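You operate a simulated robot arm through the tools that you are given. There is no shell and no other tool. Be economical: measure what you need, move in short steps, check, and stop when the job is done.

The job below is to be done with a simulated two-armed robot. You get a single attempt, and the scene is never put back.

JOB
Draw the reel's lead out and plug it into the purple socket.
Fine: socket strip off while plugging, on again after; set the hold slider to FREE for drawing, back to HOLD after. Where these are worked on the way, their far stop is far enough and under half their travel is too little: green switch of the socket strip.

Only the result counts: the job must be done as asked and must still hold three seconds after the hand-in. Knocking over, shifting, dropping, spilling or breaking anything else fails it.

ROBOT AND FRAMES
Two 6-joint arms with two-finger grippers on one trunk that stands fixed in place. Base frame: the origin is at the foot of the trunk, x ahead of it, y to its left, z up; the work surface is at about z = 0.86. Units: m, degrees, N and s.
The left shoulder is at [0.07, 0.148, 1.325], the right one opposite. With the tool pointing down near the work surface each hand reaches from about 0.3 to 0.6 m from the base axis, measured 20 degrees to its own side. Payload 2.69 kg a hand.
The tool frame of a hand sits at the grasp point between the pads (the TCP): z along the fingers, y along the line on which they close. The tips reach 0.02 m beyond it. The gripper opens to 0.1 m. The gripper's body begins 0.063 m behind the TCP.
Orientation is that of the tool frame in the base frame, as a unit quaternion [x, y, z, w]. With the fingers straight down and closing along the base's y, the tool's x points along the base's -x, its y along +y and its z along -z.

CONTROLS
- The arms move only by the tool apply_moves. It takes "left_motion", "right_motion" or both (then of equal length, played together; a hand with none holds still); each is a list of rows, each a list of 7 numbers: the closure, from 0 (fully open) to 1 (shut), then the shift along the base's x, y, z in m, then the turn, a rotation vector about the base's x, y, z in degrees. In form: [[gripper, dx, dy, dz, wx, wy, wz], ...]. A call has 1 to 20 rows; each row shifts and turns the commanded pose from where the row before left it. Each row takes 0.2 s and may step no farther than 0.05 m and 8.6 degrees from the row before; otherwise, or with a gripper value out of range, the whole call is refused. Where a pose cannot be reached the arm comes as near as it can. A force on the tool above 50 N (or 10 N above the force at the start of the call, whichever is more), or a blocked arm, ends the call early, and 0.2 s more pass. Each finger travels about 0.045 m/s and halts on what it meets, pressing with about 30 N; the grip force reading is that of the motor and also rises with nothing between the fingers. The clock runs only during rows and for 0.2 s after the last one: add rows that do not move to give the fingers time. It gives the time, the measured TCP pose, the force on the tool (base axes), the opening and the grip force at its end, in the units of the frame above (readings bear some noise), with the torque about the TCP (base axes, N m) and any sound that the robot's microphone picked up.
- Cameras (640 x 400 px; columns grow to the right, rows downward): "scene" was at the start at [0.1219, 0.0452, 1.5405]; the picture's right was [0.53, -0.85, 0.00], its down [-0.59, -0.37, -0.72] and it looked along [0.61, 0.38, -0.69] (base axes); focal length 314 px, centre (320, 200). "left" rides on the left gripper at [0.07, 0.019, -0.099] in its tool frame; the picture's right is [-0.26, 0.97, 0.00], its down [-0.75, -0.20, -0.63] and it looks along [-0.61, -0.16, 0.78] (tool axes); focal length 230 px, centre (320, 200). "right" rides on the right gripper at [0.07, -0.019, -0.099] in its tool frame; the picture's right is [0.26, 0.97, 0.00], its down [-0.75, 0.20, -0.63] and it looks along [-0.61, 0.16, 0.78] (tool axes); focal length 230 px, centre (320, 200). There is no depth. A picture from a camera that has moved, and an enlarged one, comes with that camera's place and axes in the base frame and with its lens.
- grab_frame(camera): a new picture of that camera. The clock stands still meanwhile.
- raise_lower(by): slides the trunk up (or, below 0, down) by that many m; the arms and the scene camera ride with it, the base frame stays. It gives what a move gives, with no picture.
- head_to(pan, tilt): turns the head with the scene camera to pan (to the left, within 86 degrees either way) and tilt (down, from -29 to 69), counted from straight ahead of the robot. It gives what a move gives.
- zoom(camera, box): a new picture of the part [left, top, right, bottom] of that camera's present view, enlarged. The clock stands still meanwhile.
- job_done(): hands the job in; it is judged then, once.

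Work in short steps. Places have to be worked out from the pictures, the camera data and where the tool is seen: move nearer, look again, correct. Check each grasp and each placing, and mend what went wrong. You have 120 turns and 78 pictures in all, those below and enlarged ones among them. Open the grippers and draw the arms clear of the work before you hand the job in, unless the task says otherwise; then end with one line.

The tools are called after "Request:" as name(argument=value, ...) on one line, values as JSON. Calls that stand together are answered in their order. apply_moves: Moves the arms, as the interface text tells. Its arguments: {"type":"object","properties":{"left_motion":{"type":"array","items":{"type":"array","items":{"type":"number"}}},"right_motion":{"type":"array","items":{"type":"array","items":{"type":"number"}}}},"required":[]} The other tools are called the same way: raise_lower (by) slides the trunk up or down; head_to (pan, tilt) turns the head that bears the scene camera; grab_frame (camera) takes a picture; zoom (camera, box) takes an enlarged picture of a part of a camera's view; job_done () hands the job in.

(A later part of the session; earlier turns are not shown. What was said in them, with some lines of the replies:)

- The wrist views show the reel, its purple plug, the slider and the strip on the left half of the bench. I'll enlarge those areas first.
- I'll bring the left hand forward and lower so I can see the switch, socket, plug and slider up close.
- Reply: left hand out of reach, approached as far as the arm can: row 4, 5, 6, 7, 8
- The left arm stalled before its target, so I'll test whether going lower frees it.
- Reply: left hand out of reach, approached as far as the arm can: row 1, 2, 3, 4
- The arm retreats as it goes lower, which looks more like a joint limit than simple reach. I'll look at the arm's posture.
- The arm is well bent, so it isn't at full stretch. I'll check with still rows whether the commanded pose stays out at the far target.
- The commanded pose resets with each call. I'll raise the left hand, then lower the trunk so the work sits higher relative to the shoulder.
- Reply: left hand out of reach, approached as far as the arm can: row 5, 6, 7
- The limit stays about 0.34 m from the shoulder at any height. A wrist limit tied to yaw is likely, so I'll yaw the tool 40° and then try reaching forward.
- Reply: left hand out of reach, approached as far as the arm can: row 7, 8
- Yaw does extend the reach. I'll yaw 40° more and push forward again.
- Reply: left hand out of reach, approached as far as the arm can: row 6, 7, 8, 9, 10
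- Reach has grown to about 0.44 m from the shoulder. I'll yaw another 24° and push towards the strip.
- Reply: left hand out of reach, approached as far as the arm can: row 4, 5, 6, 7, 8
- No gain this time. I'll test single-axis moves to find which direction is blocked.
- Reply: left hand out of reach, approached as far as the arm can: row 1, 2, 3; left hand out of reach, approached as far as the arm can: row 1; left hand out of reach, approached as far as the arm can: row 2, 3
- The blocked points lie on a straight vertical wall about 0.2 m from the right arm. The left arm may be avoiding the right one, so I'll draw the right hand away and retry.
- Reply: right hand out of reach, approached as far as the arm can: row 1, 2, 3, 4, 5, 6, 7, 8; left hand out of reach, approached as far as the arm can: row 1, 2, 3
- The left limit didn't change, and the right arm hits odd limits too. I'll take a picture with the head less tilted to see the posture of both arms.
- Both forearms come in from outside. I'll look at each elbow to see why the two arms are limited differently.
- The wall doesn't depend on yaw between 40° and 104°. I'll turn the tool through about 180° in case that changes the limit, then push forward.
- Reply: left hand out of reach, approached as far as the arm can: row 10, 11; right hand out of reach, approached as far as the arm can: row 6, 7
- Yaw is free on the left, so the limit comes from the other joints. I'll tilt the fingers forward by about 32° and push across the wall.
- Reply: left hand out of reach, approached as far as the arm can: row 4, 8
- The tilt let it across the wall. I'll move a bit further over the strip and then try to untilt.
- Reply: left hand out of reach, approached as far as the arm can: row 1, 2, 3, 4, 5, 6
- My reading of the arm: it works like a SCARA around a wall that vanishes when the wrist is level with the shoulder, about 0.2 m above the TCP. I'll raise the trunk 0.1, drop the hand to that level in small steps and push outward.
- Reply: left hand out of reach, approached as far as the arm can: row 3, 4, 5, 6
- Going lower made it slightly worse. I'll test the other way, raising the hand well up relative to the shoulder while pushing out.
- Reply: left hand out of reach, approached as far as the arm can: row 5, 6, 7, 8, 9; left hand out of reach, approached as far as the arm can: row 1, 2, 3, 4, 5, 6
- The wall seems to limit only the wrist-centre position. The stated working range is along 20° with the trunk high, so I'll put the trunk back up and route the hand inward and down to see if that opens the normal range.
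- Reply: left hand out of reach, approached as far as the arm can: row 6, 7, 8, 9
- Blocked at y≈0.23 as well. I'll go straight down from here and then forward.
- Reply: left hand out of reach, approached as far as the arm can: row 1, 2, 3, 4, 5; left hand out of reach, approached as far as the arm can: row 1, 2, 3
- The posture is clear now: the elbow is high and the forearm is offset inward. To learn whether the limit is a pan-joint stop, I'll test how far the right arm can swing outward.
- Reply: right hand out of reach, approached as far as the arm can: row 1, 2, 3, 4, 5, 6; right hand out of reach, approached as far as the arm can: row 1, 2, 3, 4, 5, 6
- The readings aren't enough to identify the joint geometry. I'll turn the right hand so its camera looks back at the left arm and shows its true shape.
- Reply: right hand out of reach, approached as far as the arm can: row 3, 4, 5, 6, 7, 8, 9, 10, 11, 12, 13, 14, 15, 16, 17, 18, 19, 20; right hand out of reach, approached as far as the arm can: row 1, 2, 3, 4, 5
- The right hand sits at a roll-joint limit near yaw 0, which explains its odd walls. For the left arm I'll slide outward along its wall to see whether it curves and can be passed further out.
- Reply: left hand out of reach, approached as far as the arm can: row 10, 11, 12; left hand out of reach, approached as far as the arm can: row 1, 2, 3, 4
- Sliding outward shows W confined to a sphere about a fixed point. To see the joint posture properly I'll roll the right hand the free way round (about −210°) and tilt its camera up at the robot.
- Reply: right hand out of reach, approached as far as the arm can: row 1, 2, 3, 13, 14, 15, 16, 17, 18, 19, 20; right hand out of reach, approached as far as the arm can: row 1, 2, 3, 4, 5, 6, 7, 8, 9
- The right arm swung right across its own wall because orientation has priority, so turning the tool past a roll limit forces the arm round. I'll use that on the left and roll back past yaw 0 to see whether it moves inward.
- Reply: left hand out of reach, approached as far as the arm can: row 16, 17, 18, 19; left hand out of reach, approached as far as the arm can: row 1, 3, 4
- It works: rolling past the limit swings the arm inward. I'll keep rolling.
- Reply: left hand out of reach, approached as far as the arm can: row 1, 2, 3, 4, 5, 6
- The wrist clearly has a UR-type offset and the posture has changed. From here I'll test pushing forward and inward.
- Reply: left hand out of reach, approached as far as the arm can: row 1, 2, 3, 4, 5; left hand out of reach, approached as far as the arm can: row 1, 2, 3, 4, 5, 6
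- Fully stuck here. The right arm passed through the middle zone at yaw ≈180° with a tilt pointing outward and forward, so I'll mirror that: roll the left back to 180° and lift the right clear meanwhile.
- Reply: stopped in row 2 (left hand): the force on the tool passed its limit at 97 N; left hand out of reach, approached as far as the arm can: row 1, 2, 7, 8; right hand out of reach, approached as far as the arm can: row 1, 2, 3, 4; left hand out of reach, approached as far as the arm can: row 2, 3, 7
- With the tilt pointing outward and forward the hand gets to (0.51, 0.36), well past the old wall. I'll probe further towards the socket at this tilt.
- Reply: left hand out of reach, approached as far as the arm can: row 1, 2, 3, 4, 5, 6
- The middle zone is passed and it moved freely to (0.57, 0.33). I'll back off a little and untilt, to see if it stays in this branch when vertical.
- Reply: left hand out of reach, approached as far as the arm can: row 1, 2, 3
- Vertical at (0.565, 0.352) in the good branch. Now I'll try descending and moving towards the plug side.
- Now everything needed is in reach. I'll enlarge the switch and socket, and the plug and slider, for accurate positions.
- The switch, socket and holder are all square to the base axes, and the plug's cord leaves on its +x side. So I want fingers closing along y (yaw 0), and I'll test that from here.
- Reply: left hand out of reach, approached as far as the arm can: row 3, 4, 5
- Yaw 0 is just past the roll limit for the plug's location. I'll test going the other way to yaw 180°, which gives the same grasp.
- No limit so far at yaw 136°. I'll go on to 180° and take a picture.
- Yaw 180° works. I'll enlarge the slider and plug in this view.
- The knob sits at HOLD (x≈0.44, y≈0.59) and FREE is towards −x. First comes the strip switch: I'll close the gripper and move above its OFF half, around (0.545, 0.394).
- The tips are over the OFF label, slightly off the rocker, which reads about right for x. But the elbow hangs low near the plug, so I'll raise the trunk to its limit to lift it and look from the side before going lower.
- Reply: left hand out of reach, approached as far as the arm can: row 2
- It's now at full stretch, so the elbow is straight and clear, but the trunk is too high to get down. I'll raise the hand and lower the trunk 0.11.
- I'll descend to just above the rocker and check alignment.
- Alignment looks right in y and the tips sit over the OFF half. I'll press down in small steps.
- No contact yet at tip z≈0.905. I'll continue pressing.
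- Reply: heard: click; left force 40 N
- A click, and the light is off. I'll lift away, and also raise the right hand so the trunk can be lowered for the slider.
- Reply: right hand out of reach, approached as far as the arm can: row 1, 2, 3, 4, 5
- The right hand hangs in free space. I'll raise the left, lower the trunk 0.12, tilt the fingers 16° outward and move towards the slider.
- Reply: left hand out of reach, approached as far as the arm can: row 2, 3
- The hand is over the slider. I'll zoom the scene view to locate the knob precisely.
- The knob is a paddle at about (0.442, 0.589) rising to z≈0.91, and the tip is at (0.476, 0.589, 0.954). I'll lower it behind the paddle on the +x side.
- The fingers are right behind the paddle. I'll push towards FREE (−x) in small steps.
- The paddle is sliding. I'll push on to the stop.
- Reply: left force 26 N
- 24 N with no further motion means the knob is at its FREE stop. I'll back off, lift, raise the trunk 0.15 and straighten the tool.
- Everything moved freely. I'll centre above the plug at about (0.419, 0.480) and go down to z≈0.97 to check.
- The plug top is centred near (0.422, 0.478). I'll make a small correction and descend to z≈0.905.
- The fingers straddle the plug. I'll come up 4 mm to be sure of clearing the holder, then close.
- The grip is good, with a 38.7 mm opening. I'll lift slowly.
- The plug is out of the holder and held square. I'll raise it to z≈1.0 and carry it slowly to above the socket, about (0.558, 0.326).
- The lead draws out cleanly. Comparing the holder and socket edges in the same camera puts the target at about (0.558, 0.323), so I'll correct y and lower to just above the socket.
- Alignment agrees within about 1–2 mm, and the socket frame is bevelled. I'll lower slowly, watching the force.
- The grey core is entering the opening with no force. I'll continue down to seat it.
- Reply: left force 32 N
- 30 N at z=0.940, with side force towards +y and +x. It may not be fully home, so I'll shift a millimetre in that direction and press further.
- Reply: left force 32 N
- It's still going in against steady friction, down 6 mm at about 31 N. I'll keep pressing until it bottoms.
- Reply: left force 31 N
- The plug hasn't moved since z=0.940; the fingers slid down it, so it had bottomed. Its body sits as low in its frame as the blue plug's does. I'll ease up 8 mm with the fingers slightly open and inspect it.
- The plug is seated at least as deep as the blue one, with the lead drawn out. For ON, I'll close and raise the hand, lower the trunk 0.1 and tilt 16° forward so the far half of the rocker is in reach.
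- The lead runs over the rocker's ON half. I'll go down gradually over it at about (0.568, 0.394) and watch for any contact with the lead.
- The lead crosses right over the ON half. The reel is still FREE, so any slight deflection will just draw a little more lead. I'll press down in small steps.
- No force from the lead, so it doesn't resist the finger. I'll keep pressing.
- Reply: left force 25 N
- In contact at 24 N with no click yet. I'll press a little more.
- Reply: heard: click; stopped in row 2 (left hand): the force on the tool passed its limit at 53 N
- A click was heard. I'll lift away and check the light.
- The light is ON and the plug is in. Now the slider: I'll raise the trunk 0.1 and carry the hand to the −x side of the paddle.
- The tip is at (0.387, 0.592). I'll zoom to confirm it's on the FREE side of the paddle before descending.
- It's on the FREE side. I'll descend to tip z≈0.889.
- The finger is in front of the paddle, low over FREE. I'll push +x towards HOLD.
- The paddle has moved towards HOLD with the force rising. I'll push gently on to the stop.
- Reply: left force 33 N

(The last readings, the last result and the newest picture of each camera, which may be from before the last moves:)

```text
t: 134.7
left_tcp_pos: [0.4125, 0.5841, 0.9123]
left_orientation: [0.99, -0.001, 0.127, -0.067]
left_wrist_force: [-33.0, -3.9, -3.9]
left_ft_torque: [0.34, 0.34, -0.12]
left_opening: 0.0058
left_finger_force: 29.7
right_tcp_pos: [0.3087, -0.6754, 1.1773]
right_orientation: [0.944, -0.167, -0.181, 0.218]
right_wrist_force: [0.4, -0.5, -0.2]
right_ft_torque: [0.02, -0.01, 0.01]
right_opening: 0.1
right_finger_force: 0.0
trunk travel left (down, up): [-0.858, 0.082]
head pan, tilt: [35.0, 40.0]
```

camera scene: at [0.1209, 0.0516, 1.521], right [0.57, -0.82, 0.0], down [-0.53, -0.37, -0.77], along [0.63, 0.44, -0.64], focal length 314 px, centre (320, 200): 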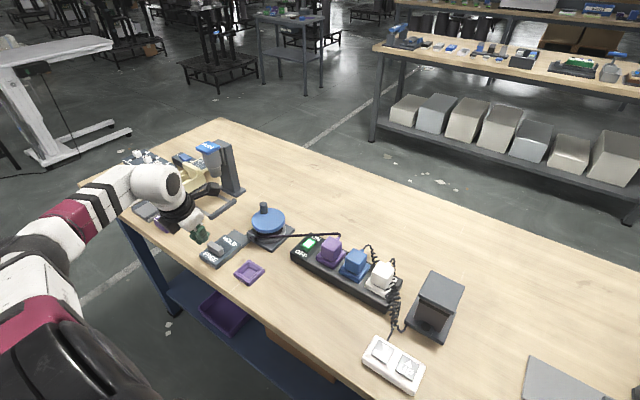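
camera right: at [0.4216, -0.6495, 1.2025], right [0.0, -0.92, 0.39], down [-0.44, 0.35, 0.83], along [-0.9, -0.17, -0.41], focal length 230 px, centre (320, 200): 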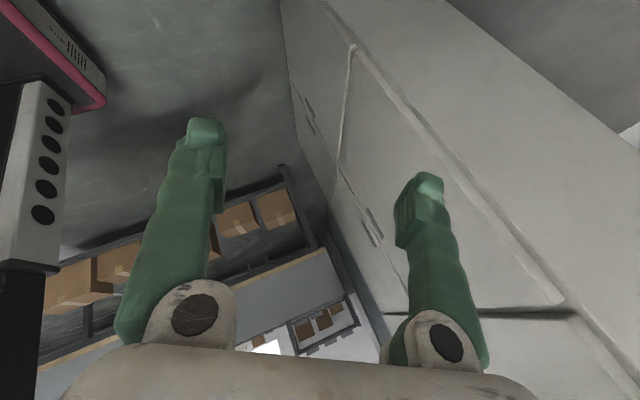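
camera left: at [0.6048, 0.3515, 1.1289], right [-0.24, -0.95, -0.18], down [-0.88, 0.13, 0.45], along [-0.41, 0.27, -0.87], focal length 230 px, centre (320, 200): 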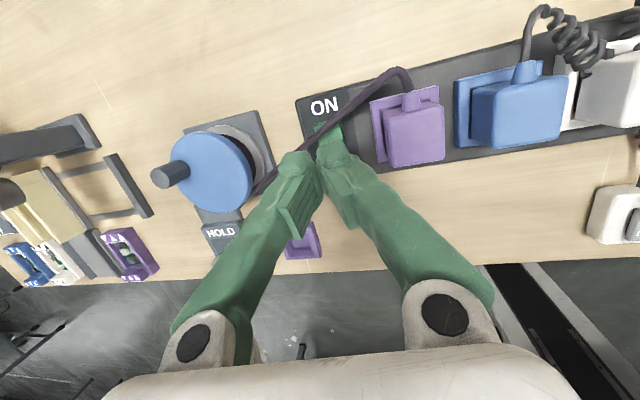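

Hard stop at HOLD: 33 N with no motion. I'll back off, lift clear and look at everything.

Request:
apply_moves(left_motion=[[1, -0.012, 0, 0.005, 0, 0, 0], [1, -0.005, 0, 0.03, 0, 0, 0], [1, 0, 0, 0.04, 0, 0, 0], [0.5, -0.01, 0, 0.04, 0, 0, 0], [0, -0.02, 0, 0.03, 0, 0, 0], [0, -0.03, 0, 0.02, 0, 0, 0]])

Request:
zoom(camera="scene", box=[180, 180, 420, 330])

```text
t: 136.1
left_tcp_pos: [0.3441, 0.5839, 1.0783]
left_orientation: [0.989, -0.003, 0.13, -0.068]
left_wrist_force: [-0.3, 0.5, -0.3]
left_ft_torque: [0.0, 0.01, 0.01]
left_opening: 0.0685
left_finger_force: 0.0
right_tcp_pos: [0.3136, -0.6755, 1.1755]
right_orientation: [0.944, -0.167, -0.184, 0.218]
right_wrist_force: [0.6, 0.9, 0.3]
right_ft_torque: [-0.01, -0.04, 0.04]
right_opening: 0.1
right_finger_force: 0.1
trunk travel left (down, up): [-0.858, 0.082]
head pan, tilt: [35.0, 40.0]
```

```text
2.67 times, centred on (300, 255) of scene
camera zoom: at [0.1179, 0.049, 1.5212], right [0.57, -0.82, 0.0], down [-0.52, -0.37, -0.77], along [0.63, 0.44, -0.64], focal length 838 px, centre (373, 53)
```

zoom: 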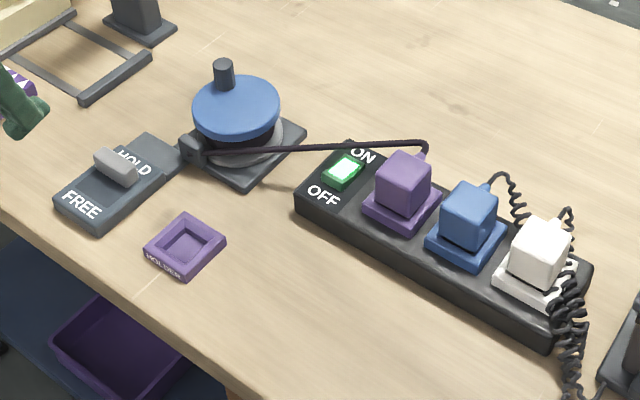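

The slider is at HOLD, the switch is lit ON and the plug is seated. I'll open fully, draw the arm clear and take one last look.

Request:
apply_moves(left_motion=[[0, -0.01, 0, 0.02, 0, 0, 0], [0, 0, 0, 0.02, 0, 0, 0], [0, 0, 0, 0, 0, 0, 0], [0, 0, 0, 0, 0, 0, 0]])

Request:
grab_frame(camera="scene")

```text
t: 137.1
left_tcp_pos: [0.3494, 0.5815, 1.0927]
left_orientation: [0.989, -0.003, 0.129, -0.068]
left_wrist_force: [0.4, 0.1, 0.2]
left_ft_torque: [0.01, 0.02, -0.02]
left_opening: 0.1
left_finger_force: 0.1
left hand out of reach, approached as far as the arm can: row 1, 2
right_tcp_pos: [0.3173, -0.6737, 1.1759]
right_orientation: [0.944, -0.167, -0.184, 0.218]
right_wrist_force: [-0.2, -0.2, -0.2]
right_ft_torque: [-0.02, 0.0, -0.05]
right_opening: 0.1
right_finger_force: 0.0
trunk travel left (down, up): [-0.858, 0.082]
head pan, tilt: [35.0, 40.0]
```

```text
9 pictures are left
camera scene: at [0.1222, 0.0503, 1.5209], right [0.57, -0.82, 0.0], down [-0.53, -0.37, -0.77], along [0.63, 0.44, -0.64], focal length 314 px, centre (320, 200)
```

scene: 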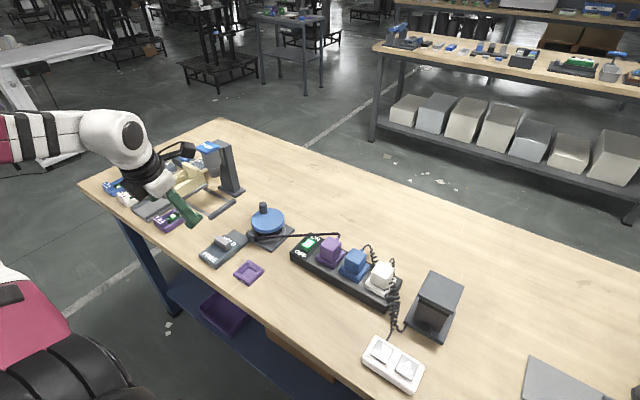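

Everything is in place and both hands are clear and open, so I'm handing in.

Request:
job_done()

```text
The job is handed in.
```

The reel's lead is drawn out and plugged into the purple socket; the strip was off while plugging and is on again, and the hold slider is back at HOLD.
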